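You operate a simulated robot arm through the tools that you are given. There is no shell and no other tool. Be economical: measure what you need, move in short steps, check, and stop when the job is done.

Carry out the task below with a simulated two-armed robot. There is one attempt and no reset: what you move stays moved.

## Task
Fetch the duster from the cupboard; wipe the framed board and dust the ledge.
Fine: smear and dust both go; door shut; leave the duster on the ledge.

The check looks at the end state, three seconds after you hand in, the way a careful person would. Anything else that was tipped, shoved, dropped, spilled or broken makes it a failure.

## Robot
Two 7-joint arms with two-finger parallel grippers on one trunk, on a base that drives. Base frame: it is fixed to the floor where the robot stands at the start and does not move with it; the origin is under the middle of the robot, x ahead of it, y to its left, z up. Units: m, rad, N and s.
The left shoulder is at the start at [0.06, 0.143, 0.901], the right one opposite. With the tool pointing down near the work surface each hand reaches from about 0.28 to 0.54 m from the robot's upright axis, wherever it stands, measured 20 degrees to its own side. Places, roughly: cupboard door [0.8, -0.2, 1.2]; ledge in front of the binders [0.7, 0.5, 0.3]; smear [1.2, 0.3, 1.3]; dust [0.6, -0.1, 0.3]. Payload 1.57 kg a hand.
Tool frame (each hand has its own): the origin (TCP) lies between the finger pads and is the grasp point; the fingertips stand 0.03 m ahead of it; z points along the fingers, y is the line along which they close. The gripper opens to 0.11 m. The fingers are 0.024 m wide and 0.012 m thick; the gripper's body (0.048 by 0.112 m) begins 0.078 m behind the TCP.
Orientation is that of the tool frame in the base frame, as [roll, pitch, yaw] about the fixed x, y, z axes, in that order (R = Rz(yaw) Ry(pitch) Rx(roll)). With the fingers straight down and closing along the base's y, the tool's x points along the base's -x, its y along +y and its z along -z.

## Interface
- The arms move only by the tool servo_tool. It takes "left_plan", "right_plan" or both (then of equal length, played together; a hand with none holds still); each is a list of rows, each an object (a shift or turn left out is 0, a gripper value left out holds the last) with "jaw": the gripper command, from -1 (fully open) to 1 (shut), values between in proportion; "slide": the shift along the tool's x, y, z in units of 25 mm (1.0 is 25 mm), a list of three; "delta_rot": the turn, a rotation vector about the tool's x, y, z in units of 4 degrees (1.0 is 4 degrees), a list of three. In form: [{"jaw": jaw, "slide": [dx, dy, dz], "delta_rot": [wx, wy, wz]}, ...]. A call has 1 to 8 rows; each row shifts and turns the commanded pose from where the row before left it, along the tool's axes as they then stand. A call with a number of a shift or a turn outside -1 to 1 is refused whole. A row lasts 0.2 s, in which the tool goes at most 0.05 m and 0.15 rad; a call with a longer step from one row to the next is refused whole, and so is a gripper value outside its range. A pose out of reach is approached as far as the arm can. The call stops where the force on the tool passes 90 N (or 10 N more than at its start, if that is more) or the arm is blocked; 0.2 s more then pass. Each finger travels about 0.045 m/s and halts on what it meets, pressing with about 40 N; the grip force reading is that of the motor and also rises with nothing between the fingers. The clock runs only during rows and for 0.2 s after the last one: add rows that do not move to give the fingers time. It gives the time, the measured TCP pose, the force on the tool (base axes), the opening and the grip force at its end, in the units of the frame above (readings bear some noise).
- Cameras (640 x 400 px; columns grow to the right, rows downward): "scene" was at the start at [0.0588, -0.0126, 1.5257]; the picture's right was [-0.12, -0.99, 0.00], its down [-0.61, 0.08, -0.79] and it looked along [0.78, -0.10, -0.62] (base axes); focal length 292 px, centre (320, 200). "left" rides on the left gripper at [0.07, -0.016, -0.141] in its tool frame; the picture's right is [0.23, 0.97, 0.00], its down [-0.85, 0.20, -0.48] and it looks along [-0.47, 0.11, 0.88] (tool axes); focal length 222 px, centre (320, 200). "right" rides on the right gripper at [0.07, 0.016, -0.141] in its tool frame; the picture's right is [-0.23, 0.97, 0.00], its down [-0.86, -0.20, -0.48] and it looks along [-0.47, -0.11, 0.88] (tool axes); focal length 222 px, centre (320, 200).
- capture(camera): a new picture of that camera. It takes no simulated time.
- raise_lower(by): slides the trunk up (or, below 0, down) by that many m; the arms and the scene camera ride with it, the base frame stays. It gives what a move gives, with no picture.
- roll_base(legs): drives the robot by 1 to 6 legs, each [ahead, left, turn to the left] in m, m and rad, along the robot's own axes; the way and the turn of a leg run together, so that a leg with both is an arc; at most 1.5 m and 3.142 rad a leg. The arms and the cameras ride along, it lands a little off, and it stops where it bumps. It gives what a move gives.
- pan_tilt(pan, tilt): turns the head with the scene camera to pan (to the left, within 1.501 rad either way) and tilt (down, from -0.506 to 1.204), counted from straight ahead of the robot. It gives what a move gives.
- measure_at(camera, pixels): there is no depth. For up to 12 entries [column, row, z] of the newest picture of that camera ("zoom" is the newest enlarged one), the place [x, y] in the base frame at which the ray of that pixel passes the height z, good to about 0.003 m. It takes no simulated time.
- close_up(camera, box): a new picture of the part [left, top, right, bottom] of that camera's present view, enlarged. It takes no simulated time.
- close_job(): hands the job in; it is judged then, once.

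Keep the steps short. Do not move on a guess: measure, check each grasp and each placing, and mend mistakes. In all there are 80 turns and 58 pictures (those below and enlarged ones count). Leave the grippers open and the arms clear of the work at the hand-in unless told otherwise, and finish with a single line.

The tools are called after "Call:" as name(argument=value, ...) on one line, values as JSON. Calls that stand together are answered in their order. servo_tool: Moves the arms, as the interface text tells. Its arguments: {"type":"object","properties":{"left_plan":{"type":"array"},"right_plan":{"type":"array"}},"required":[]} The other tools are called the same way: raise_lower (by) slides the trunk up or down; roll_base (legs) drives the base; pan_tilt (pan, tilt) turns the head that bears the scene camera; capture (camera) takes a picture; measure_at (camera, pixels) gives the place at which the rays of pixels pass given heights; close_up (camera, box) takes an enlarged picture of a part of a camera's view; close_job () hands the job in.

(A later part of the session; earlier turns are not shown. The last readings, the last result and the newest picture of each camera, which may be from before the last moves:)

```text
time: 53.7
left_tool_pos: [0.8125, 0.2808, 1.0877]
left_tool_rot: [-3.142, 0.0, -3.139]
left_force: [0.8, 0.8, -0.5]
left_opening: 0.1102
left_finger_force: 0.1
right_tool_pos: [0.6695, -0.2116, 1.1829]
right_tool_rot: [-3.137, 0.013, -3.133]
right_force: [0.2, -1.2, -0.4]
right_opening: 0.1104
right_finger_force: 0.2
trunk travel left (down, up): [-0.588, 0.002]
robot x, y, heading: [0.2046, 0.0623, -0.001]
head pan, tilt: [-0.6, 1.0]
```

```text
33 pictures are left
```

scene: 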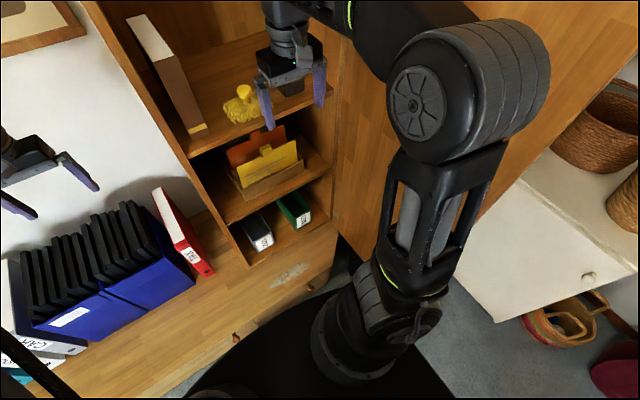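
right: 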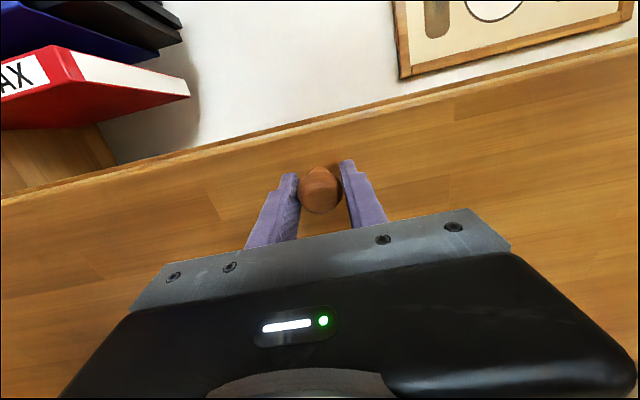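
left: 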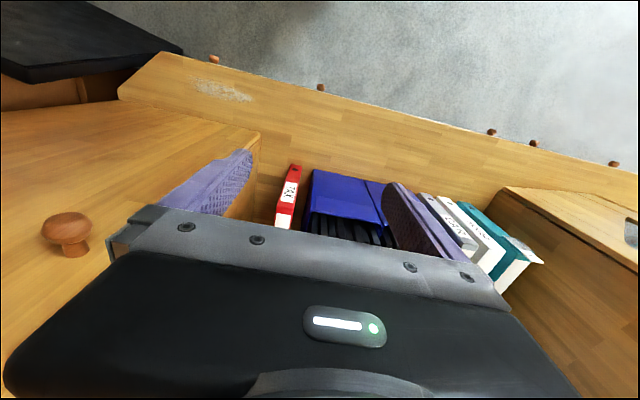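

The elbow is roughly 7 cm from the door, so I shift the base 0.05 m left, and tilt the tool 45° (about its y) to gain forward reach.

Call:
roll_base(legs=[[0.0, 0.05, 0]])

Call:
servo_tool(right_plan=[{"delta_rot": [0, -1, 0]}, {"delta_rot": [0, -1, 0]}, {"delta_rot": [0, -1, 0]}, {"delta_rot": [0, -1, 0]}, {"delta_rot": [0, -1, 0]}, {"delta_rot": [0, -1, 0]}, {"delta_rot": [0, -1, 0]}, {"delta_rot": [0, -1, 0]}])

Call:
servo_tool(right_plan=[{"delta_rot": [0, -1, 0]}, {"delta_rot": [0, -1, 0]}, {"delta_rot": [0, -1, 0]}, {"delta_rot": [0, -0.25, 0]}, {}])

Call:
capture(camera="right")

```text
time: 54.6
left_tool_pos: [0.8111, 0.3338, 1.0873]
left_tool_rot: [-3.139, 0.0, -3.139]
left_force: [-0.1, 0.3, 0.3]
left_opening: 0.1099
left_finger_force: 0.0
right_tool_pos: [0.6685, -0.1623, 1.1839]
right_tool_rot: [-3.134, 0.01, -3.133]
right_force: [0.1, 1.5, 0.4]
right_opening: 0.1102
right_finger_force: 0.1
trunk travel left (down, up): [-0.588, 0.002]
robot x, y, heading: [0.2051, 0.1144, 0.003]
head pan, tilt: [-0.6, 1.0]
```

```text
time: 56.4
left_tool_pos: [0.8115, 0.3321, 1.088]
left_tool_rot: [-3.14, 0.001, -3.139]
left_force: [-0.1, 0.1, -0.2]
left_opening: 0.11
left_finger_force: 0.1
right_tool_pos: [0.6683, -0.1635, 1.1828]
right_tool_rot: [-3.134, 0.571, -3.128]
right_force: [0.2, -0.2, -0.4]
right_opening: 0.1103
right_finger_force: 0.1
trunk travel left (down, up): [-0.588, 0.002]
robot x, y, heading: [0.2056, 0.1126, 0.006]
head pan, tilt: [-0.6, 1.0]
```

```text
time: 57.6
left_tool_pos: [0.8097, 0.3328, 1.0883]
left_tool_rot: [-3.141, 0.0, -3.14]
left_force: [0.0, -0.3, 0.5]
left_opening: 0.1098
left_finger_force: 0.1
right_tool_pos: [0.6688, -0.1632, 1.1814]
right_tool_rot: [-3.134, 0.796, -3.128]
right_force: [1.1, -0.1, 0.7]
right_opening: 0.1099
right_finger_force: 0.0
trunk travel left (down, up): [-0.588, 0.002]
robot x, y, heading: [0.2049, 0.1089, 0.003]
head pan, tilt: [-0.6, 1.0]
```

```text
32 pictures are left
```

right: 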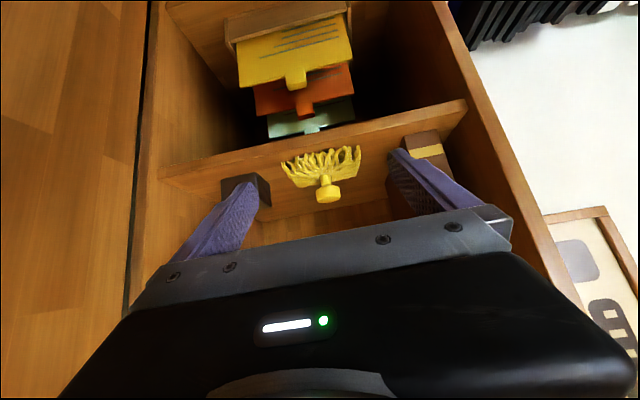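

The right camera (upside down) sees the duster's knob at (328,192), between the fingers' line, with the block and book to either side. I intersect its ray with the scene's.

Call:
measure_at(camera="right", pixels=[[328, 192, 1.1], [328, 192, 1.12], [328, 192, 1.14], [328, 192, 1.16], [322, 178, 1.1], [318, 150, 1.08], [284, 170, 1.085], [360, 152, 1.085], [270, 190, 1.1], [405, 150, 1.1]])

```text
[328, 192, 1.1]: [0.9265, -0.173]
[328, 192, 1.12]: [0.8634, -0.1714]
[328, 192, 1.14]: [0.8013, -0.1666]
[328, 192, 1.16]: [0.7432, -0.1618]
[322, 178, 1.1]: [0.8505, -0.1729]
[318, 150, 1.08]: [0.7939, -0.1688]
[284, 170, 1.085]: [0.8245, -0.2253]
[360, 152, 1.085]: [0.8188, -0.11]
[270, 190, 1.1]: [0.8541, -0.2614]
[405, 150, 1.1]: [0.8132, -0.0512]
```

Knob centre ≈ [0.858,-0.172,1.122]. Target TCP [0.851,-0.172,1.131], keeping fingertips above the strands. I go 5 of 7 rows and check.

Call:
servo_tool(right_plan=[{"slide": [-0.524, -0.051, 0.943]}, {"slide": [-0.524, -0.051, 0.943]}, {"slide": [-0.524, -0.051, 0.943]}, {"slide": [-0.524, -0.051, 0.943]}, {"slide": [-0.524, -0.051, 0.943]}, {}])

Call:
capture(camera="right")

```text
time: 59.0
left_tool_pos: [0.8118, 0.3323, 1.0875]
left_tool_rot: [3.14, -0.001, -3.136]
left_force: [-0.1, 0.0, 0.1]
left_opening: 0.1101
left_finger_force: 0.1
right_tool_pos: [0.7996, -0.1678, 1.1476]
right_tool_rot: [-3.135, 0.799, -3.128]
right_force: [-0.3, 0.4, 0.8]
right_opening: 0.1101
right_finger_force: 0.0
trunk travel left (down, up): [-0.588, 0.002]
robot x, y, heading: [0.2037, 0.1092, -0.001]
head pan, tilt: [-0.6, 1.0]
```

```text
31 pictures are left
```

right: 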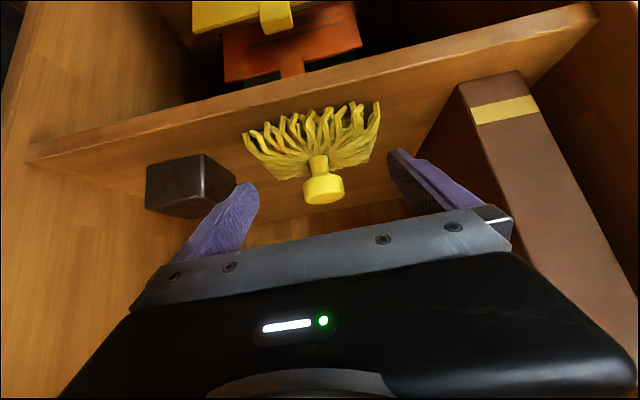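

The knob agrees with the estimate (ray error <2 mm). Last two rows, then close.

Call:
servo_tool(right_plan=[{"slide": [-0.524, -0.08, 0.943]}, {"slide": [-0.524, -0.08, 0.943]}, {}, {"jaw": 1}, {}, {}, {}, {}])

Call:
capture(camera="right")

```text
time: 60.8
left_tool_pos: [0.8112, 0.3322, 1.0884]
left_tool_rot: [-3.141, 0.0, -3.138]
left_force: [0.7, 0.4, -0.1]
left_opening: 0.1101
left_finger_force: 0.0
right_tool_pos: [0.8507, -0.1712, 1.1327]
right_tool_rot: [-3.135, 0.797, -3.128]
right_force: [-0.6, -0.5, -0.2]
right_opening: 0.0349
right_finger_force: 18.2
trunk travel left (down, up): [-0.588, 0.002]
robot x, y, heading: [0.1998, 0.112, -0.003]
head pan, tilt: [-0.6, 1.0]
```

```text
30 pictures are left
```

right: 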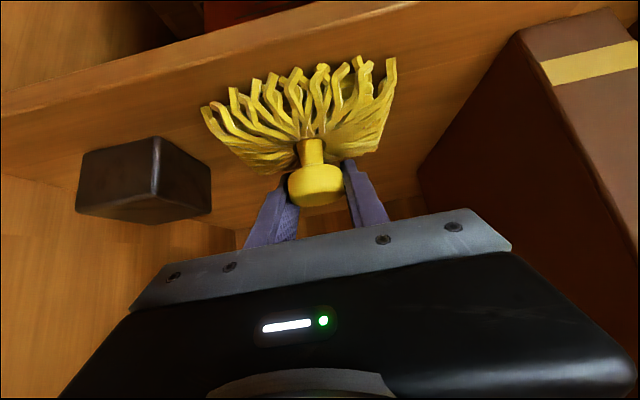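

The knob is gripped (0.035). I lift 5 cm straight up and check.

Call:
servo_tool(right_plan=[{"jaw": 1}, {"slide": [-0.714, 0, -0.7]}, {"slide": [-0.714, 0, -0.7]}, {}])

Call:
capture(camera="right")

```text
time: 61.8
left_tool_pos: [0.8116, 0.333, 1.0883]
left_tool_rot: [3.142, -0.002, -3.139]
left_force: [0.1, 0.0, 0.2]
left_opening: 0.1097
left_finger_force: 0.1
right_tool_pos: [0.8508, -0.1716, 1.1817]
right_tool_rot: [-3.133, 0.799, -3.127]
right_force: [-0.5, 0.1, 0.3]
right_opening: 0.0344
right_finger_force: 40.4
trunk travel left (down, up): [-0.588, 0.002]
robot x, y, heading: [0.2055, 0.1138, -0.002]
head pan, tilt: [-0.6, 1.0]
```

```text
29 pictures are left
```

right: 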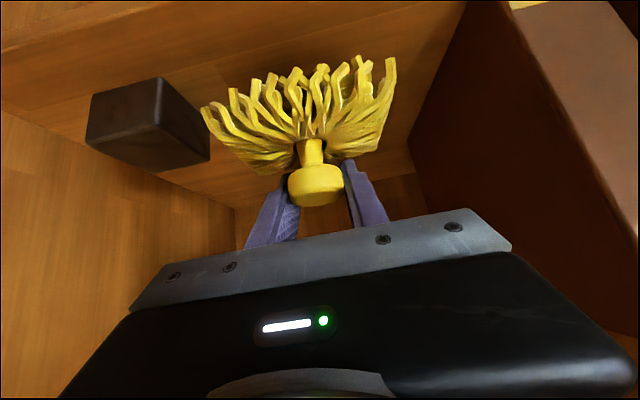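

The duster is held and clear of the shelf. I back the base 0.3 m straight out, then go left 0.4 m toward the board, and look.

Call:
roll_base(legs=[[-0.3, 0, 0], [0, 0.4, 0]])

Call:
pan_tilt(pan=-0.1, tilt=0.4)

Call:
capture(camera="scene")

```text
time: 65.9
left_tool_pos: [0.5122, 0.7316, 1.0878]
left_tool_rot: [3.141, -0.001, -3.135]
left_force: [0.7, 0.4, 0.4]
left_opening: 0.11
left_finger_force: 0.0
right_tool_pos: [0.553, 0.2285, 1.1819]
right_tool_rot: [-3.134, 0.798, -3.124]
right_force: [0.3, 0.4, -1.1]
right_opening: 0.0345
right_finger_force: 40.1
trunk travel left (down, up): [-0.588, 0.002]
robot x, y, heading: [-0.0977, 0.5073, 0.003]
head pan, tilt: [-0.6, 1.0]
```

```text
time: 66.9
left_tool_pos: [0.5104, 0.7302, 1.0882]
left_tool_rot: [3.141, -0.002, -3.133]
left_force: [-1.0, 0.8, -1.4]
left_opening: 0.1102
left_finger_force: 0.1
right_tool_pos: [0.5527, 0.2268, 1.1819]
right_tool_rot: [-3.136, 0.796, -3.126]
right_force: [0.3, 0.0, -0.4]
right_opening: 0.0344
right_finger_force: 40.0
trunk travel left (down, up): [-0.588, 0.002]
robot x, y, heading: [-0.0959, 0.51, 0.003]
head pan, tilt: [-0.099, 0.4]
```

```text
28 pictures are left
```

scene: 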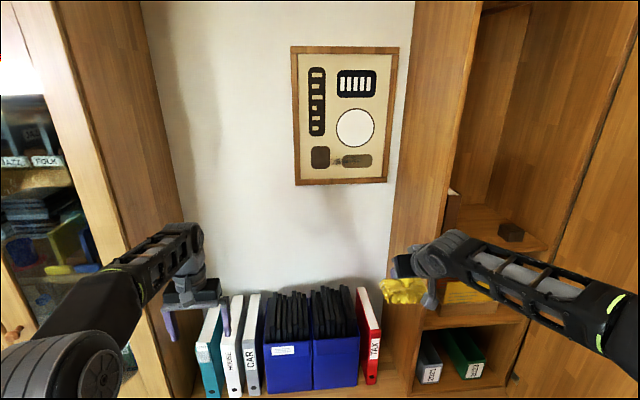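

The board is clear ahead, smear near (338,162). I zoom on it and measure at several heights.

Call:
close_up(camera="scene", box=[288, 125, 400, 195])

Call:
measure_at(camera="scene", pixels=[[338, 162, 1.25], [338, 162, 1.3], [338, 162, 1.35], [338, 162, 1.4], [296, 185, 1.3], [388, 181, 1.3], [290, 50, 1.7], [398, 50, 1.7], [380, 388, 0.3], [238, 398, 0.3], [369, 384, 0.3], [310, 390, 0.3]])

```text
5.71 times, centred on (344, 160) of scene
```

zoom: 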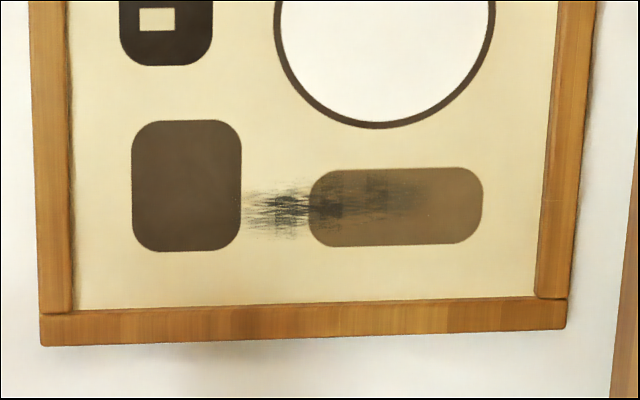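

```text
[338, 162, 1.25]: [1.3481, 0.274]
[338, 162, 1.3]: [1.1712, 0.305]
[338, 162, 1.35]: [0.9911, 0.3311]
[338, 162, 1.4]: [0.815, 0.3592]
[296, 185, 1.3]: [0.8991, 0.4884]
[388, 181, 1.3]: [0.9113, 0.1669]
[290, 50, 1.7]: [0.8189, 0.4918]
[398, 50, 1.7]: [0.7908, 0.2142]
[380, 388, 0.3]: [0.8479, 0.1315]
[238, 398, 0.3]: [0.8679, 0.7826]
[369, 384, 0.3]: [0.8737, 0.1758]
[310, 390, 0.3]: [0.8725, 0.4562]
```

By parallax the smear is about [1.22, 0.19-0.33, 1.285]. I turn the tool about its y by -90° in two parts, so the mop faces the wall, in free air here.

Call:
servo_tool(right_plan=[{"delta_rot": [0, -1, 0]}, {"delta_rot": [0, -1, 0]}, {"delta_rot": [0, -1, 0]}, {"delta_rot": [0, -1, 0]}, {"delta_rot": [0, -1, 0]}, {"delta_rot": [0, -1, 0]}, {"delta_rot": [0, -1, 0]}, {"delta_rot": [0, -1, 0]}])

Call:
servo_tool(right_plan=[{"delta_rot": [0, -1, 0]}, {"delta_rot": [0, -1, 0]}, {"delta_rot": [0, -1, 0]}, {"delta_rot": [0, -1, 0]}, {"delta_rot": [0, -1, 0]}, {"delta_rot": [0, -1, 0]}, {"delta_rot": [0, -1, 0]}, {"delta_rot": [0, -1, 0]}])

Call:
servo_tool(right_plan=[{"delta_rot": [0, -1, 0]}, {"delta_rot": [0, -1, 0]}, {"delta_rot": [0, -1, 0]}, {"delta_rot": [0, -1, 0]}, {"delta_rot": [0, -1, 0]}, {"delta_rot": [0, -1, 0]}, {"delta_rot": [0, -0.5, 0]}, {}])

Call:
capture(camera="scene")

```text
time: 68.7
left_tool_pos: [0.5117, 0.7304, 1.0869]
left_tool_rot: [-3.141, 0.002, -3.134]
left_force: [-0.4, -1.0, 1.0]
left_opening: 0.1099
left_finger_force: 0.0
right_tool_pos: [0.5523, 0.2166, 1.1807]
right_tool_rot: [-3.071, 1.209, -3.1]
right_force: [-0.3, 0.6, -0.5]
right_opening: 0.0343
right_finger_force: 39.7
right hand out of reach, approached as far as the arm can: row 5, 7
trunk travel left (down, up): [-0.588, 0.002]
robot x, y, heading: [-0.0943, 0.5078, 0.008]
head pan, tilt: [-0.099, 0.4]
```

```text
time: 70.5
left_tool_pos: [0.5119, 0.7308, 1.0871]
left_tool_rot: [-3.141, -0.001, -3.134]
left_force: [0.1, 0.5, -0.1]
left_opening: 0.11
left_finger_force: 0.0
right_tool_pos: [0.5541, 0.2363, 1.2115]
right_tool_rot: [-0.431, 1.501, -0.402]
right_force: [-0.4, -0.6, -0.2]
right_opening: 0.0344
right_finger_force: 39.8
right hand out of reach, approached as far as the arm can: row 5, 6, 7, 8
trunk travel left (down, up): [-0.588, 0.002]
robot x, y, heading: [-0.0954, 0.5081, 0.004]
head pan, tilt: [-0.099, 0.4]
```

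```text
time: 72.3
left_tool_pos: [0.5122, 0.7298, 1.0876]
left_tool_rot: [-3.14, -0.003, -3.135]
left_force: [0.6, 0.5, -0.4]
left_opening: 0.1098
left_finger_force: 0.1
right_tool_pos: [0.553, 0.1394, 1.2823]
right_tool_rot: [-0.061, 1.019, -0.053]
right_force: [-0.5, 0.0, -1.1]
right_opening: 0.0345
right_finger_force: 39.8
right hand out of reach, approached as far as the arm can: row 1, 2, 3, 4, 5, 6, 7
trunk travel left (down, up): [-0.588, 0.002]
robot x, y, heading: [-0.0982, 0.5058, 0.008]
head pan, tilt: [-0.099, 0.4]
```

```text
26 pictures are left
```

scene: 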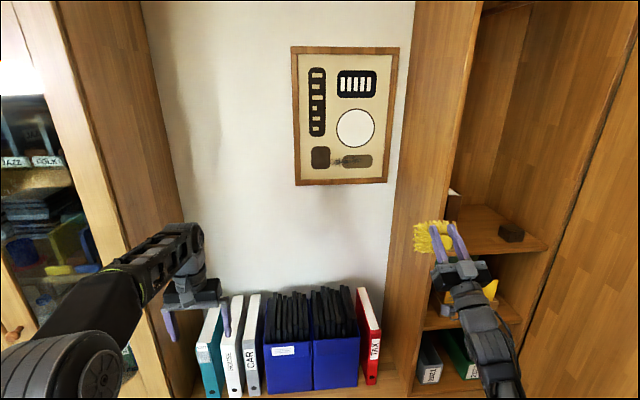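

The tool now points forward, 32° up, so the mop faces nearly straight to the wall (about 13° low). I drive 0.08 m left and 0.27 m ahead, then view.

Call:
roll_base(legs=[[0, 0.08, 0], [0.2, 0, 0], [0.09, 0, 0]])

Call:
servo_tool(right_plan=[{"slide": [0, 0.8, 0]}, {"slide": [0, 0.8, 0]}, {}])

Call:
capture(camera="scene")

```text
time: 75.3
left_tool_pos: [0.8017, 0.8101, 1.085]
left_tool_rot: [-3.14, -0.003, -3.139]
left_force: [0.4, 0.4, -0.3]
left_opening: 0.1101
left_finger_force: 0.1
right_tool_pos: [0.8412, 0.2174, 1.2819]
right_tool_rot: [-0.061, 1.021, -0.055]
right_force: [0.6, 0.4, -0.2]
right_opening: 0.0344
right_finger_force: 39.7
trunk travel left (down, up): [-0.588, 0.002]
robot x, y, heading: [0.1921, 0.5881, 0.001]
head pan, tilt: [-0.099, 0.4]
```

```text
time: 76.1
left_tool_pos: [0.8008, 0.8096, 1.0889]
left_tool_rot: [3.14, -0.002, -3.139]
left_force: [0.6, -0.4, 0.1]
left_opening: 0.11
left_finger_force: 0.0
right_tool_pos: [0.8435, 0.2369, 1.2961]
right_tool_rot: [-0.071, 1.024, -0.054]
right_force: [1.0, 0.1, -0.4]
right_opening: 0.0344
right_finger_force: 39.9
right hand out of reach, approached as far as the arm can: row 1, 2
trunk travel left (down, up): [-0.588, 0.002]
robot x, y, heading: [0.1938, 0.5871, 0.004]
head pan, tilt: [-0.099, 0.4]
```

```text
25 pictures are left
```

scene: 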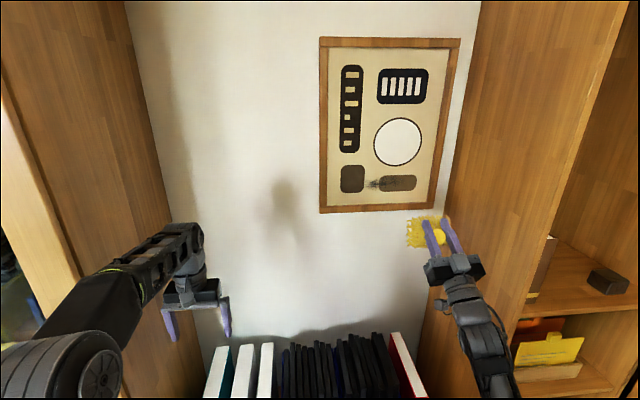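

The mop faces the wall, hand at [0.843,0.237,1.296]. I reach forward step by step with the arm (world +x).

Call:
servo_tool(right_plan=[{"slide": [0.52, 0.1, 0.85]}, {"slide": [0.52, 0.1, 0.85]}, {"slide": [0.52, 0.1, 0.85]}, {"slide": [0.52, 0.1, 0.85]}, {"slide": [0.52, 0.1, 0.85]}, {"slide": [0.52, 0.1, 0.85]}, {}])

```text
time: 77.7
left_tool_pos: [0.8002, 0.8087, 1.0875]
left_tool_rot: [3.141, 0.0, -3.14]
left_force: [0.3, 0.0, -0.7]
left_opening: 0.1099
left_finger_force: 0.2
right_tool_pos: [0.9919, 0.2521, 1.2954]
right_tool_rot: [-0.063, 1.019, -0.054]
right_force: [0.3, 0.4, -1.4]
right_opening: 0.0345
right_finger_force: 39.6
trunk travel left (down, up): [-0.588, 0.002]
robot x, y, heading: [0.1929, 0.5904, 0.006]
head pan, tilt: [-0.099, 0.4]
```

Reached fully. On by 4 rows, turning the missing 12° upward too.

Call:
servo_tool(right_plan=[{"slide": [0.52, 0.1, 0.85], "delta_rot": [0, -0.8, 0]}, {"slide": [0.56, 0.1, 0.83], "delta_rot": [0, -0.8, 0]}, {"slide": [0.6, 0.1, 0.8], "delta_rot": [0, -0.8, 0]}, {"slide": [0.64, 0.1, 0.77], "delta_rot": [0, -0.8, 0]}, {}])

Call:
capture(camera="scene")

Call:
capture(camera="right")

```text
time: 78.9
left_tool_pos: [0.8016, 0.8121, 1.0873]
left_tool_rot: [3.141, -0.004, -3.136]
left_force: [0.4, 0.1, -0.5]
left_opening: 0.11
left_finger_force: 0.0
right_tool_pos: [1.0585, 0.2724, 1.3163]
right_tool_rot: [-0.047, 0.816, -0.038]
right_force: [0.6, 0.6, -0.5]
right_opening: 0.0344
right_finger_force: 40.4
right hand out of reach, approached as far as the arm can: row 4
trunk travel left (down, up): [-0.588, 0.002]
robot x, y, heading: [0.191, 0.586, 0.0]
head pan, tilt: [-0.099, 0.4]
```

```text
24 pictures are left
```

scene: 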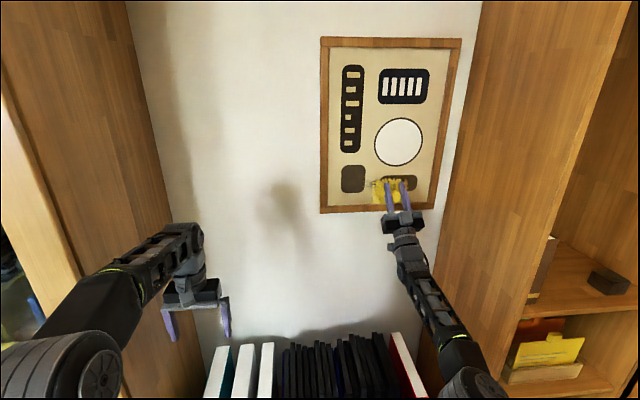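

```text
23 pictures are left
```

right: 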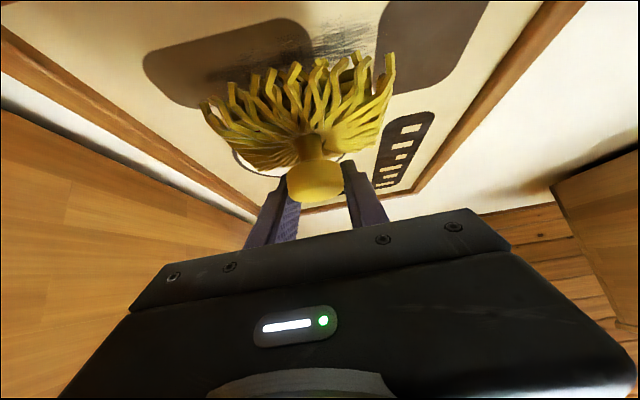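

The mop is before the smear, about 0.11 m short and 0.035 m high. I lower 0.035 m, then inch the base ahead 0.06 m.

Call:
servo_tool(right_plan=[{"slide": [0.51, 0, -0.48]}, {"slide": [0.51, 0, -0.48]}, {}])

Call:
roll_base(legs=[[0.03, 0, 0], [0.03, 0, 0]])

```text
time: 79.7
left_tool_pos: [0.8003, 0.8097, 1.0867]
left_tool_rot: [-3.141, -0.002, -3.138]
left_force: [0.1, 0.2, 0.4]
left_opening: 0.1101
left_finger_force: 0.1
right_tool_pos: [1.0593, 0.2695, 1.28]
right_tool_rot: [-0.045, 0.797, -0.034]
right_force: [-0.2, 0.9, 0.1]
right_opening: 0.0345
right_finger_force: 40.1
trunk travel left (down, up): [-0.588, 0.002]
robot x, y, heading: [0.194, 0.5845, 0.005]
head pan, tilt: [-0.099, 0.4]
```

```text
time: 80.9
left_tool_pos: [0.8622, 0.8104, 1.0874]
left_tool_rot: [3.14, -0.002, -3.14]
left_force: [1.1, -0.2, 0.7]
left_opening: 0.1099
left_finger_force: 0.0
right_tool_pos: [1.1204, 0.2681, 1.2797]
right_tool_rot: [-0.046, 0.798, -0.036]
right_force: [0.1, 0.2, -0.4]
right_opening: 0.0344
right_finger_force: 40.1
trunk travel left (down, up): [-0.588, 0.002]
robot x, y, heading: [0.2568, 0.5871, -0.005]
head pan, tilt: [-0.099, 0.4]
```

No bump. Now I creep the arm forward 30 mm in small rows, watching force.

Call:
servo_tool(right_plan=[{"slide": [0.21, 0, 0.21]}, {"slide": [0.21, 0, 0.21]}, {"slide": [0.21, 0, 0.21]}, {"slide": [0.21, 0, 0.21]}, {}])

Call:
capture(camera="right")

```text
time: 82.1
left_tool_pos: [0.8617, 0.8102, 1.0865]
left_tool_rot: [-3.141, -0.001, -3.139]
left_force: [-0.2, -0.2, 0.2]
left_opening: 0.1099
left_finger_force: 0.0
right_tool_pos: [1.1197, 0.2686, 1.2804]
right_tool_rot: [-0.045, 0.798, -0.035]
right_force: [-0.4, 0.0, -0.5]
right_opening: 0.0345
right_finger_force: 40.1
right hand out of reach, approached as far as the arm can: row 1, 2, 3, 4
trunk travel left (down, up): [-0.588, 0.002]
robot x, y, heading: [0.2516, 0.588, 0.003]
head pan, tilt: [-0.099, 0.4]
```

```text
22 pictures are left
```

right: 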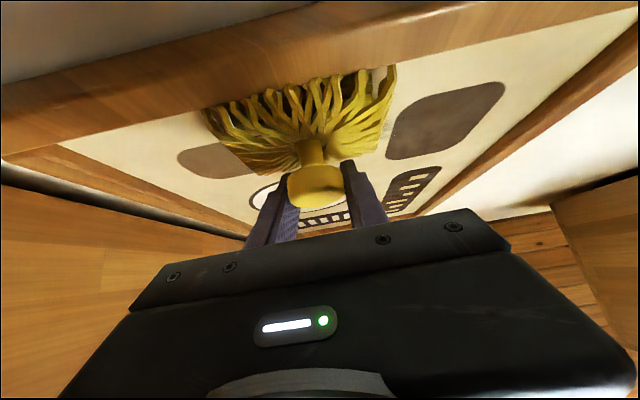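

The arm is at its limit, so the base presses. I advance 0.02 m.

Call:
roll_base(legs=[[0.02, 0, 0]])

Call:
roll_base(legs=[[0.01, 0, 0]])

Call:
capture(camera="scene")

Call:
close_up(camera="scene", box=[310, 140, 470, 240])

```text
time: 82.9
left_tool_pos: [0.8719, 0.8085, 1.0928]
left_tool_rot: [-3.141, 0.005, -3.139]
left_force: [0.1, -0.3, 0.0]
left_opening: 0.1101
left_finger_force: 0.0
right_tool_pos: [1.1283, 0.2675, 1.2901]
right_tool_rot: [-0.046, 0.777, -0.036]
right_force: [-62.1, 2.9, -3.4]
right_opening: 0.0347
right_finger_force: 40.1
trunk travel left (down, up): [-0.588, 0.002]
robot x, y, heading: [0.27, 0.5894, 0.0]
head pan, tilt: [-0.099, 0.4]
```

```text
time: 83.7
left_tool_pos: [0.8813, 0.8091, 1.0939]
left_tool_rot: [3.141, 0.01, -3.141]
left_force: [0.0, 0.7, -0.1]
left_opening: 0.1102
left_finger_force: 0.1
right_tool_pos: [1.1317, 0.2678, 1.2973]
right_tool_rot: [-0.044, 0.76, -0.036]
right_force: [-69.8, 6.8, -3.0]
right_opening: 0.0347
right_finger_force: 40.1
trunk travel left (down, up): [-0.588, 0.002]
robot x, y, heading: [0.2806, 0.5919, 0.0]
head pan, tilt: [-0.099, 0.4]
```

```text
21 pictures are left
```

scene: 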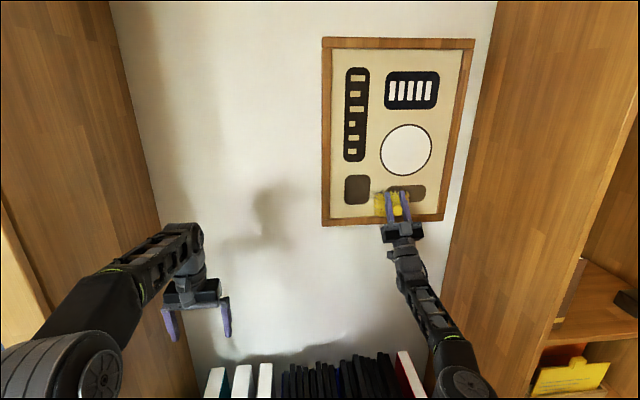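

```text
4.00 times, centred on (390, 190) of scene
```

zoom: 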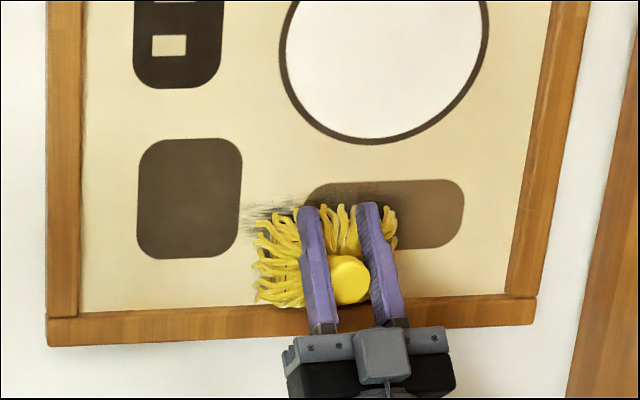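

Contact: -70 N on x (too firm), and the mop sits about 36 mm below the smear (smear row ~212, mop row ~255 in the zoom; its lower edge on the frame). I back off 0.03 m and raise the hand 0.036 m.

Call:
roll_base(legs=[[-0.03, 0, 0]])

Call:
servo_tool(right_plan=[{"slide": [-0.5, 0, 0.5]}, {"slide": [-0.5, 0, 0.5]}, {}])

```text
time: 84.5
left_tool_pos: [0.8603, 0.8083, 1.0879]
left_tool_rot: [3.14, -0.001, -3.139]
left_force: [-1.3, -0.9, 0.5]
left_opening: 0.11
left_finger_force: 0.0
right_tool_pos: [1.1111, 0.2662, 1.289]
right_tool_rot: [-0.045, 0.767, -0.037]
right_force: [-0.4, 0.8, -0.7]
right_opening: 0.0346
right_finger_force: 40.0
trunk travel left (down, up): [-0.588, 0.002]
robot x, y, heading: [0.2514, 0.5882, 0.0]
head pan, tilt: [-0.099, 0.4]
```

```text
time: 85.3
left_tool_pos: [0.8608, 0.8075, 1.088]
left_tool_rot: [3.141, -0.001, -3.139]
left_force: [-0.2, -0.3, 0.0]
left_opening: 0.1097
left_finger_force: 0.0
right_tool_pos: [1.1136, 0.2652, 1.3229]
right_tool_rot: [-0.044, 0.77, -0.039]
right_force: [0.2, 0.1, -1.0]
right_opening: 0.0345
right_finger_force: 40.2
trunk travel left (down, up): [-0.588, 0.002]
robot x, y, heading: [0.2519, 0.5875, -0.0]
head pan, tilt: [-0.099, 0.4]
```

Hand at z=1.323. I pull the left hand 0.1 m inward for clearance from the left cupboard, then move the base left 0.065 m to the smear's left end and press gently.

Call:
servo_tool(left_plan=[{"slide": [0, -1, 0]}, {"slide": [0, -1, 0]}, {"slide": [0, -1, 0]}, {"slide": [0, -1, 0]}])

Call:
roll_base(legs=[[0, 0.065, 0], [0.012, 0, 0]])

Call:
roll_base(legs=[[0.01, 0, 0]])

```text
time: 86.3
left_tool_pos: [0.8616, 0.7078, 1.0883]
left_tool_rot: [3.139, -0.003, 3.141]
left_force: [0.4, -0.4, 0.3]
left_opening: 0.11
left_finger_force: 0.1
right_tool_pos: [1.1125, 0.2668, 1.3227]
right_tool_rot: [-0.043, 0.769, -0.035]
right_force: [-0.3, -0.4, -0.3]
right_opening: 0.0346
right_finger_force: 40.2
trunk travel left (down, up): [-0.588, 0.002]
robot x, y, heading: [0.2515, 0.5897, 0.001]
head pan, tilt: [-0.099, 0.4]
```

```text
time: 87.6
left_tool_pos: [0.8743, 0.7735, 1.0884]
left_tool_rot: [-3.141, -0.002, -3.139]
left_force: [-0.1, -0.8, 0.2]
left_opening: 0.1101
left_finger_force: 0.1
right_tool_pos: [1.1248, 0.332, 1.3225]
right_tool_rot: [-0.045, 0.771, -0.039]
right_force: [-0.2, -0.4, -0.6]
right_opening: 0.035
right_finger_force: 39.4
trunk travel left (down, up): [-0.588, 0.002]
robot x, y, heading: [0.2653, 0.6509, -0.001]
head pan, tilt: [-0.099, 0.4]
```

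```text
time: 88.4
left_tool_pos: [0.8813, 0.7722, 1.0889]
left_tool_rot: [-3.141, 0.002, -3.142]
left_force: [-0.3, -0.5, 0.6]
left_opening: 0.11
left_finger_force: 0.0
right_tool_pos: [1.1314, 0.3304, 1.3234]
right_tool_rot: [-0.044, 0.766, -0.037]
right_force: [-19.1, 1.1, -6.4]
right_opening: 0.0344
right_finger_force: 40.2
trunk travel left (down, up): [-0.588, 0.002]
robot x, y, heading: [0.2774, 0.6583, -0.001]
head pan, tilt: [-0.099, 0.4]
```

Light contact, 19 N. I sweep right 0.14 m and back, holding the press.

Call:
roll_base(legs=[[0.002, -0.05, 0], [0, -0.05, 0], [0, -0.04, 0]])

Call:
close_up(camera="scene", box=[290, 140, 470, 240])

```text
time: 90.3
left_tool_pos: [0.8833, 0.6306, 1.0893]
left_tool_rot: [3.139, 0.0, 3.14]
left_force: [-1.0, 0.4, 0.3]
left_opening: 0.1101
left_finger_force: 0.0
right_tool_pos: [1.1316, 0.1849, 1.325]
right_tool_rot: [-0.037, 0.767, -0.04]
right_force: [-16.1, -7.9, 1.1]
right_opening: 0.0347
right_finger_force: 40.1
trunk travel left (down, up): [-0.588, 0.002]
robot x, y, heading: [0.273, 0.5164, -0.003]
head pan, tilt: [-0.099, 0.4]
```

```text
3.56 times, centred on (380, 190) of scene
```

zoom: 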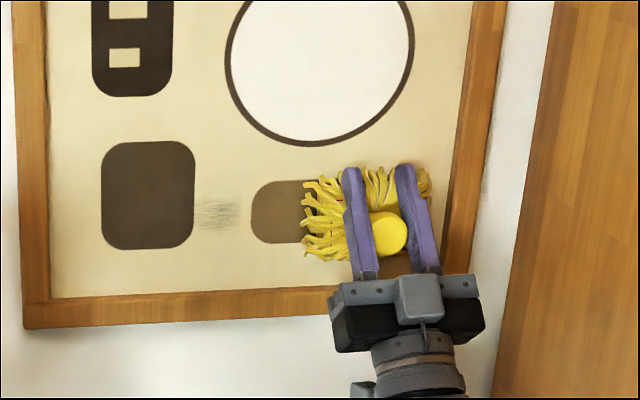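

The smear is fading; a faint trace remains at (218,212). I sweep back to y≈0.34 and again to the right.

Call:
roll_base(legs=[[0.002, 0.07, 0], [0, 0.08, 0], [0, -0.07, 0], [0, -0.08, 0], [0, 0.07, 0], [0, 0.08, 0]])

Call:
roll_base(legs=[[0, -0.05, 0], [0, -0.1, 0]])

Call:
close_up(camera="scene", box=[290, 140, 470, 240])

```text
time: 94.5
left_tool_pos: [0.8836, 0.7825, 1.0897]
left_tool_rot: [-3.142, 0.005, -3.141]
left_force: [0.4, -0.4, -0.3]
left_opening: 0.1099
left_finger_force: 0.1
right_tool_pos: [1.1327, 0.34, 1.3266]
right_tool_rot: [-0.043, 0.761, -0.038]
right_force: [-30.8, -0.1, -2.5]
right_opening: 0.0348
right_finger_force: 40.1
trunk travel left (down, up): [-0.588, 0.002]
robot x, y, heading: [0.2749, 0.6622, -0.002]
head pan, tilt: [-0.099, 0.4]
```

```text
time: 96.2
left_tool_pos: [0.8849, 0.6312, 1.0896]
left_tool_rot: [3.141, 0.003, -3.141]
left_force: [0.3, 0.7, -1.1]
left_opening: 0.1099
left_finger_force: 0.0
right_tool_pos: [1.1328, 0.1853, 1.3269]
right_tool_rot: [-0.041, 0.76, -0.04]
right_force: [-21.2, 0.4, 2.4]
right_opening: 0.0344
right_finger_force: 40.2
trunk travel left (down, up): [-0.588, 0.002]
robot x, y, heading: [0.2767, 0.5192, -0.0]
head pan, tilt: [-0.099, 0.4]
```

```text
3.56 times, centred on (380, 190) of scene
```

zoom: 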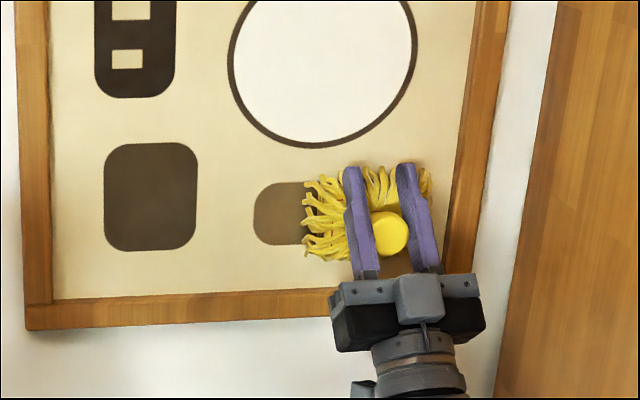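

The left part is clean. I back the base 0.37 m and check the whole board.

Call:
roll_base(legs=[[-0.37, 0, 0]])

Call:
close_up(camera="scene", box=[280, 100, 440, 200])

```text
time: 98.5
left_tool_pos: [0.5179, 0.6323, 1.0896]
left_tool_rot: [3.141, 0.0, 3.141]
left_force: [0.8, -0.7, 0.2]
left_opening: 0.1099
left_finger_force: 0.1
right_tool_pos: [0.7654, 0.1881, 1.3249]
right_tool_rot: [-0.041, 0.763, -0.042]
right_force: [0.4, 0.9, -1.2]
right_opening: 0.0346
right_finger_force: 39.8
trunk travel left (down, up): [-0.588, 0.002]
robot x, y, heading: [-0.095, 0.5185, -0.003]
head pan, tilt: [-0.099, 0.4]
```

```text
4.00 times, centred on (360, 150) of scene
```

zoom: 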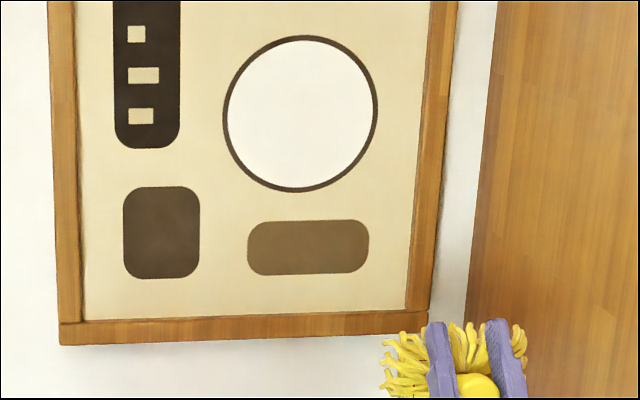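

The board is clean. Next I retract the right hand back and down, and draw the left hand back and up out of the way.

Call:
servo_tool(right_plan=[{"slide": [0, 0, -1]}, {"slide": [0, 0, -1]}, {"slide": [0, 0, -1]}, {"slide": [0, 0, -1]}, {"slide": [0, 0, -1]}, {"slide": [0, 0, -1]}, {"slide": [0, 0, -1]}, {"slide": [0, 0, -1]}], left_plan=[{"slide": [0.7, 0, -0.3]}, {"slide": [0.7, 0, -0.3]}, {"slide": [0.7, 0, -0.3]}, {"slide": [0.7, 0, -0.3]}, {"slide": [0.7, 0, -0.3]}, {"slide": [0.7, 0, -0.3]}, {"slide": [0.7, 0, -0.3]}, {"slide": [0.7, 0, -0.3]}])

Call:
servo_tool(right_plan=[{"delta_rot": [0, 1, 0]}, {"delta_rot": [0, 1, 0]}, {"delta_rot": [0, 1, 0]}, {"delta_rot": [0, 1, 0]}, {"delta_rot": [0, 1, 0]}, {"delta_rot": [0, 1, 0]}, {"delta_rot": [0, 1, 0]}, {"delta_rot": [0, 1, 0]}])

Call:
servo_tool(right_plan=[{"delta_rot": [0, 1, 0]}, {"delta_rot": [0, 1, 0]}, {"delta_rot": [0, 1, 0]}, {"delta_rot": [0, 1, 0]}, {"delta_rot": [0, 1, 0]}, {"delta_rot": [0, 1, 0]}, {"delta_rot": [0, 1, 0]}, {"delta_rot": [0, 1, 0]}])

Call:
capture(camera="scene")

```text
time: 100.3
left_tool_pos: [0.3766, 0.6313, 1.1477]
left_tool_rot: [3.141, 0.0, 3.141]
left_force: [0.4, 0.6, 0.2]
left_opening: 0.1101
left_finger_force: 0.0
right_tool_pos: [0.6265, 0.1842, 1.1795]
right_tool_rot: [-0.039, 0.762, -0.041]
right_force: [0.5, 0.3, -1.1]
right_opening: 0.0345
right_finger_force: 39.7
trunk travel left (down, up): [-0.588, 0.002]
robot x, y, heading: [-0.0926, 0.5145, -0.002]
head pan, tilt: [-0.099, 0.4]
```

```text
time: 102.1
left_tool_pos: [0.379, 0.6324, 1.1481]
left_tool_rot: [3.141, 0.001, 3.14]
left_force: [0.2, 0.7, -0.1]
left_opening: 0.1098
left_finger_force: 0.1
right_tool_pos: [0.6288, 0.1847, 1.1794]
right_tool_rot: [-0.12, 1.321, -0.13]
right_force: [-0.1, -0.1, -0.2]
right_opening: 0.0346
right_finger_force: 39.9
trunk travel left (down, up): [-0.588, 0.002]
robot x, y, heading: [-0.0927, 0.5163, -0.005]
head pan, tilt: [-0.099, 0.4]
```

```text
time: 103.9
left_tool_pos: [0.3784, 0.6329, 1.1481]
left_tool_rot: [3.141, 0.001, 3.14]
left_force: [-0.2, 0.0, 0.1]
left_opening: 0.1104
left_finger_force: 0.0
right_tool_pos: [0.6288, 0.1838, 1.1798]
right_tool_rot: [-3.046, 1.257, -3.064]
right_force: [0.2, 0.0, -0.6]
right_opening: 0.0348
right_finger_force: 39.7
trunk travel left (down, up): [-0.588, 0.002]
robot x, y, heading: [-0.0951, 0.5158, -0.007]
head pan, tilt: [-0.099, 0.4]
```

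```text
16 pictures are left
```

scene: 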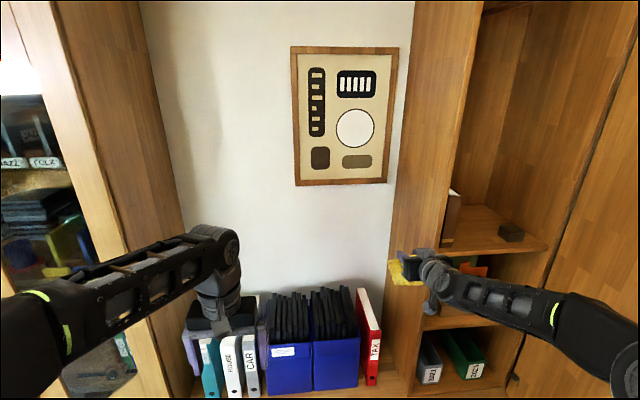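

The hand is 18° below horizontal. I finish the turn to 45° down, drive right 0.34 m to face the dust, and lower the trunk 0.45 m.

Call:
servo_tool(right_plan=[{"delta_rot": [0, 1, 0]}, {"delta_rot": [0, 1, 0]}, {"delta_rot": [0, 1, 0]}, {"delta_rot": [0, 1, 0]}, {"delta_rot": [0, 1, 0]}, {"delta_rot": [0, 1, 0]}, {"delta_rot": [0, 0.7, 0]}, {}])

Call:
roll_base(legs=[[0, -0.34, 0]])

Call:
raise_lower(by=-0.45)

Call:
pan_tilt(pan=-0.25, tilt=0.75)

Call:
capture(camera="scene")

```text
time: 105.7
left_tool_pos: [0.3777, 0.6314, 1.1479]
left_tool_rot: [3.141, -0.001, 3.139]
left_force: [0.0, -0.3, 0.1]
left_opening: 0.11
left_finger_force: 0.1
right_tool_pos: [0.6284, 0.1854, 1.1806]
right_tool_rot: [-3.099, 0.791, -3.125]
right_force: [-0.2, 0.4, -0.7]
right_opening: 0.0344
right_finger_force: 40.0
trunk travel left (down, up): [-0.588, 0.002]
robot x, y, heading: [-0.0892, 0.5152, -0.003]
head pan, tilt: [-0.099, 0.4]
```

```text
time: 107.9
left_tool_pos: [0.3788, 0.2915, 1.1483]
left_tool_rot: [3.141, -0.001, 3.139]
left_force: [1.0, -0.2, -0.7]
left_opening: 0.1097
left_finger_force: 0.0
right_tool_pos: [0.6261, -0.1565, 1.1805]
right_tool_rot: [-3.099, 0.793, -3.125]
right_force: [0.2, 0.3, -0.5]
right_opening: 0.0345
right_finger_force: 39.9
trunk travel left (down, up): [-0.588, 0.002]
robot x, y, heading: [-0.0909, 0.1729, -0.007]
head pan, tilt: [-0.099, 0.4]
```

```text
refused: -0.45 is not a number from -0.4 to 0.4
```

```text
time: 108.8
left_tool_pos: [0.3763, 0.2911, 1.1488]
left_tool_rot: [-3.141, -0.001, 3.14]
left_force: [-0.2, -0.8, -1.0]
left_opening: 0.1098
left_finger_force: 0.1
right_tool_pos: [0.6263, -0.1566, 1.1807]
right_tool_rot: [-3.099, 0.791, -3.124]
right_force: [-0.1, 0.4, 0.3]
right_opening: 0.0346
right_finger_force: 40.5
trunk travel left (down, up): [-0.588, 0.002]
robot x, y, heading: [-0.0963, 0.1739, -0.008]
head pan, tilt: [-0.25, 0.75]
```

```text
15 pictures are left
```

scene: 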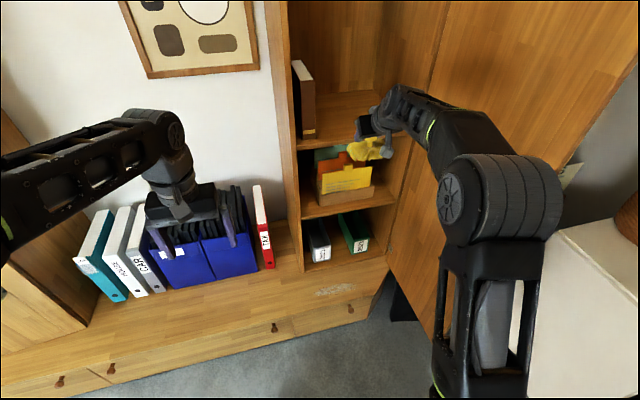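

The trunk step limit is 0.4. Dust appears at (334,291). I measure dust and ledge rays at a few heights before lowering.

Call:
measure_at(camera="scene", pixels=[[334, 291, 0.3], [334, 291, 0.36], [314, 295, 0.36], [354, 286, 0.36], [334, 298, 0.36], [334, 285, 0.36], [303, 272, 0.36], [270, 322, 0.36], [383, 268, 0.36], [265, 270, 0.36], [225, 281, 0.36], [120, 302, 0.36]])

Call:
raise_lower(by=-0.4)

Call:
capture(camera="scene")

```text
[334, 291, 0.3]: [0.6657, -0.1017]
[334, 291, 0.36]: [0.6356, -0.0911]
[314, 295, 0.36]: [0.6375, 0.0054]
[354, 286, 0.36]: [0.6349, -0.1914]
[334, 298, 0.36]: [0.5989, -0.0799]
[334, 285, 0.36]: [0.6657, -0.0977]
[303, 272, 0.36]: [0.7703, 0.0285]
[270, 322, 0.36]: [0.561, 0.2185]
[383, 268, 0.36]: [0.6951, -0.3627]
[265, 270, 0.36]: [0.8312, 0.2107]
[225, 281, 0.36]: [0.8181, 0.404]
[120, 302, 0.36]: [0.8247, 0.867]
```

```text
time: 112.6
left_tool_pos: [0.3772, 0.2924, 0.748]
left_tool_rot: [-3.14, 0.0, 3.141]
left_force: [0.0, -0.4, -0.6]
left_opening: 0.1099
left_finger_force: 0.1
right_tool_pos: [0.6264, -0.1563, 0.7799]
right_tool_rot: [-3.098, 0.793, -3.124]
right_force: [0.5, 0.2, 0.1]
right_opening: 0.0345
right_finger_force: 40.3
trunk travel left (down, up): [-0.188, 0.402]
robot x, y, heading: [-0.0886, 0.1722, -0.002]
head pan, tilt: [-0.25, 0.75]
```

```text
14 pictures are left
```

scene: 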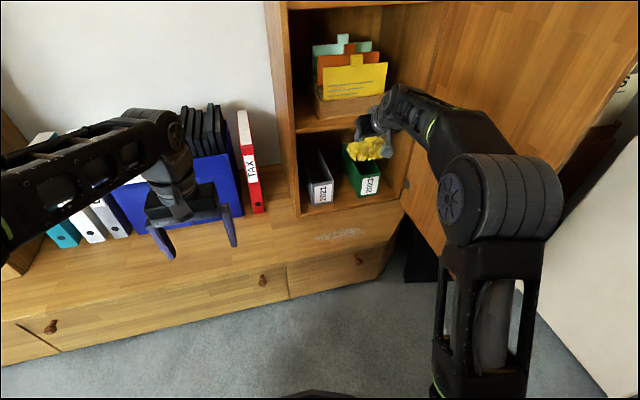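

Trunk lowered; dust now at (339,235). I measure again for parallax.

Call:
measure_at(camera="scene", pixels=[[339, 235, 0.3], [339, 235, 0.34], [339, 235, 0.38], [312, 238, 0.34], [368, 231, 0.34], [339, 242, 0.34], [339, 229, 0.34], [300, 216, 0.34], [287, 268, 0.34], [265, 214, 0.34]])

```text
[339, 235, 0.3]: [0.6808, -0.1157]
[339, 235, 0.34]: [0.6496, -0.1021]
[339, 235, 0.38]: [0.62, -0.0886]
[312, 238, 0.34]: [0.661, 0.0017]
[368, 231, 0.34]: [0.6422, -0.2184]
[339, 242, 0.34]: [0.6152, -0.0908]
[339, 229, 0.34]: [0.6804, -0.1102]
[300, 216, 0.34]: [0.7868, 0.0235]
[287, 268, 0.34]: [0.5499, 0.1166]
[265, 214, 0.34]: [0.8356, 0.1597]
```

By parallax the ledge is at z≈0.356; dust centre [0.637,-0.095], y from about 0.0 to -0.2. I drive left 0.16 m to its left end, lower the trunk 0.15 m and the arm 0.175 m.

Call:
roll_base(legs=[[0.005, 0.165, 0]])

Call:
raise_lower(by=-0.15)

Call:
servo_tool(right_plan=[{"slide": [0.713, 0, 0.7]}, {"slide": [0.713, 0, 0.7]}, {"slide": [0.713, 0, 0.7]}, {"slide": [0.713, 0, 0.7]}, {"slide": [0.713, 0, 0.7]}, {"slide": [0.713, 0, 0.7]}, {"slide": [0.713, 0, 0.7]}, {}])

Call:
capture(camera="scene")

```text
time: 114.0
left_tool_pos: [0.3818, 0.4535, 0.7485]
left_tool_rot: [-3.141, -0.001, 3.14]
left_force: [-0.4, -1.3, -0.1]
left_opening: 0.1101
left_finger_force: 0.0
right_tool_pos: [0.6323, 0.0072, 0.7802]
right_tool_rot: [-3.099, 0.792, -3.124]
right_force: [-0.3, -0.1, -1.3]
right_opening: 0.0345
right_finger_force: 39.9
trunk travel left (down, up): [-0.188, 0.402]
robot x, y, heading: [-0.0879, 0.3343, -0.003]
head pan, tilt: [-0.25, 0.75]
```

```text
time: 115.8
left_tool_pos: [0.3825, 0.4536, 0.5985]
left_tool_rot: [-3.141, -0.002, 3.138]
left_force: [0.8, 0.2, 0.3]
left_opening: 0.1099
left_finger_force: 0.0
right_tool_pos: [0.6323, 0.0057, 0.6304]
right_tool_rot: [-3.1, 0.793, -3.123]
right_force: [0.4, 0.8, -0.4]
right_opening: 0.0347
right_finger_force: 40.5
trunk travel left (down, up): [-0.038, 0.552]
robot x, y, heading: [-0.088, 0.3366, -0.007]
head pan, tilt: [-0.25, 0.75]
```

```text
time: 117.6
left_tool_pos: [0.383, 0.4549, 0.5981]
left_tool_rot: [3.141, -0.001, 3.141]
left_force: [-0.5, -0.1, 0.4]
left_opening: 0.1097
left_finger_force: 0.1
right_tool_pos: [0.6318, 0.0019, 0.4543]
right_tool_rot: [-3.1, 0.791, -3.125]
right_force: [0.6, -0.7, -1.6]
right_opening: 0.0346
right_finger_force: 40.1
trunk travel left (down, up): [-0.038, 0.552]
robot x, y, heading: [-0.0931, 0.3323, -0.001]
head pan, tilt: [-0.25, 0.75]
```

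```text
13 pictures are left
```

scene: 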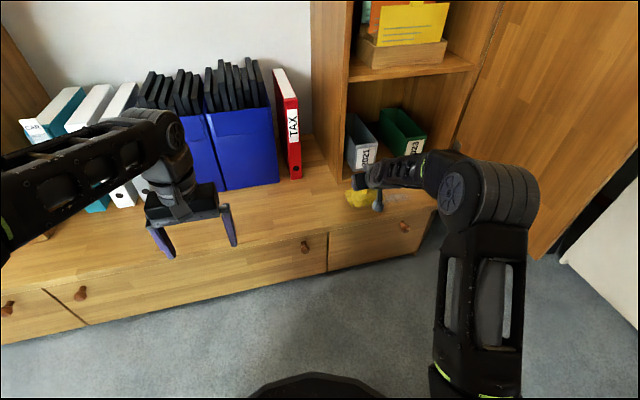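

The mop hovers over the dust's left end. I creep down in 6 mm rows, looking at the force.

Call:
servo_tool(right_plan=[{"slide": [0.178, 0, 0.175]}, {"slide": [0.178, 0, 0.175]}, {"slide": [0.178, 0, 0.175]}, {"slide": [0.178, 0, 0.175]}, {"slide": [0.178, 0, 0.175]}, {"slide": [0.178, 0, 0.175]}, {}])

Call:
servo_tool(right_plan=[{"slide": [0.1, 0, 0.1]}, {"slide": [0.1, 0, 0.1]}, {}])

```text
time: 119.2
left_tool_pos: [0.3824, 0.454, 0.5978]
left_tool_rot: [3.14, -0.002, 3.14]
left_force: [0.1, 0.4, 0.0]
left_opening: 0.11
left_finger_force: 0.1
right_tool_pos: [0.6325, -0.0011, 0.4167]
right_tool_rot: [-3.098, 0.792, -3.126]
right_force: [0.7, 0.1, -0.7]
right_opening: 0.0348
right_finger_force: 39.9
trunk travel left (down, up): [-0.038, 0.552]
robot x, y, heading: [-0.0917, 0.3364, -0.003]
head pan, tilt: [-0.25, 0.75]
```

```text
time: 120.0
left_tool_pos: [0.3827, 0.4552, 0.5973]
left_tool_rot: [-3.141, -0.001, 3.141]
left_force: [0.2, 0.0, -0.4]
left_opening: 0.1102
left_finger_force: 0.2
right_tool_pos: [0.6314, -0.0011, 0.4106]
right_tool_rot: [-3.101, 0.792, -3.125]
right_force: [-0.8, 0.7, -0.3]
right_opening: 0.0345
right_finger_force: 40.3
trunk travel left (down, up): [-0.038, 0.552]
robot x, y, heading: [-0.0851, 0.3363, -0.004]
head pan, tilt: [-0.25, 0.75]
```

No contact yet at 0.4106; a few more 3 mm rows.

Call:
servo_tool(right_plan=[{"slide": [0.09, 0, 0.09]}, {"slide": [0.09, 0, 0.09]}, {}])

Call:
servo_tool(right_plan=[{"slide": [0.07, 0, 0.07]}, {"slide": [0.07, 0, 0.07]}, {}])

```text
time: 120.8
left_tool_pos: [0.3829, 0.4536, 0.5981]
left_tool_rot: [-3.141, -0.002, 3.139]
left_force: [-0.2, -0.5, 0.2]
left_opening: 0.1097
left_finger_force: 0.0
right_tool_pos: [0.6319, -0.0006, 0.4032]
right_tool_rot: [-3.099, 0.792, -3.125]
right_force: [-0.4, -0.4, -1.3]
right_opening: 0.0345
right_finger_force: 39.9
trunk travel left (down, up): [-0.038, 0.552]
robot x, y, heading: [-0.0901, 0.3401, -0.007]
head pan, tilt: [-0.25, 0.75]
```

```text
time: 121.6
left_tool_pos: [0.3832, 0.4545, 0.5991]
left_tool_rot: [3.141, -0.003, 3.14]
left_force: [-0.3, -0.3, -0.2]
left_opening: 0.11
left_finger_force: 0.0
right_tool_pos: [0.6315, -0.0006, 0.3991]
right_tool_rot: [-3.101, 0.791, -3.123]
right_force: [0.7, -1.1, -1.7]
right_opening: 0.0344
right_finger_force: 40.1
trunk travel left (down, up): [-0.038, 0.552]
robot x, y, heading: [-0.0876, 0.3352, -0.004]
head pan, tilt: [-0.25, 0.75]
```

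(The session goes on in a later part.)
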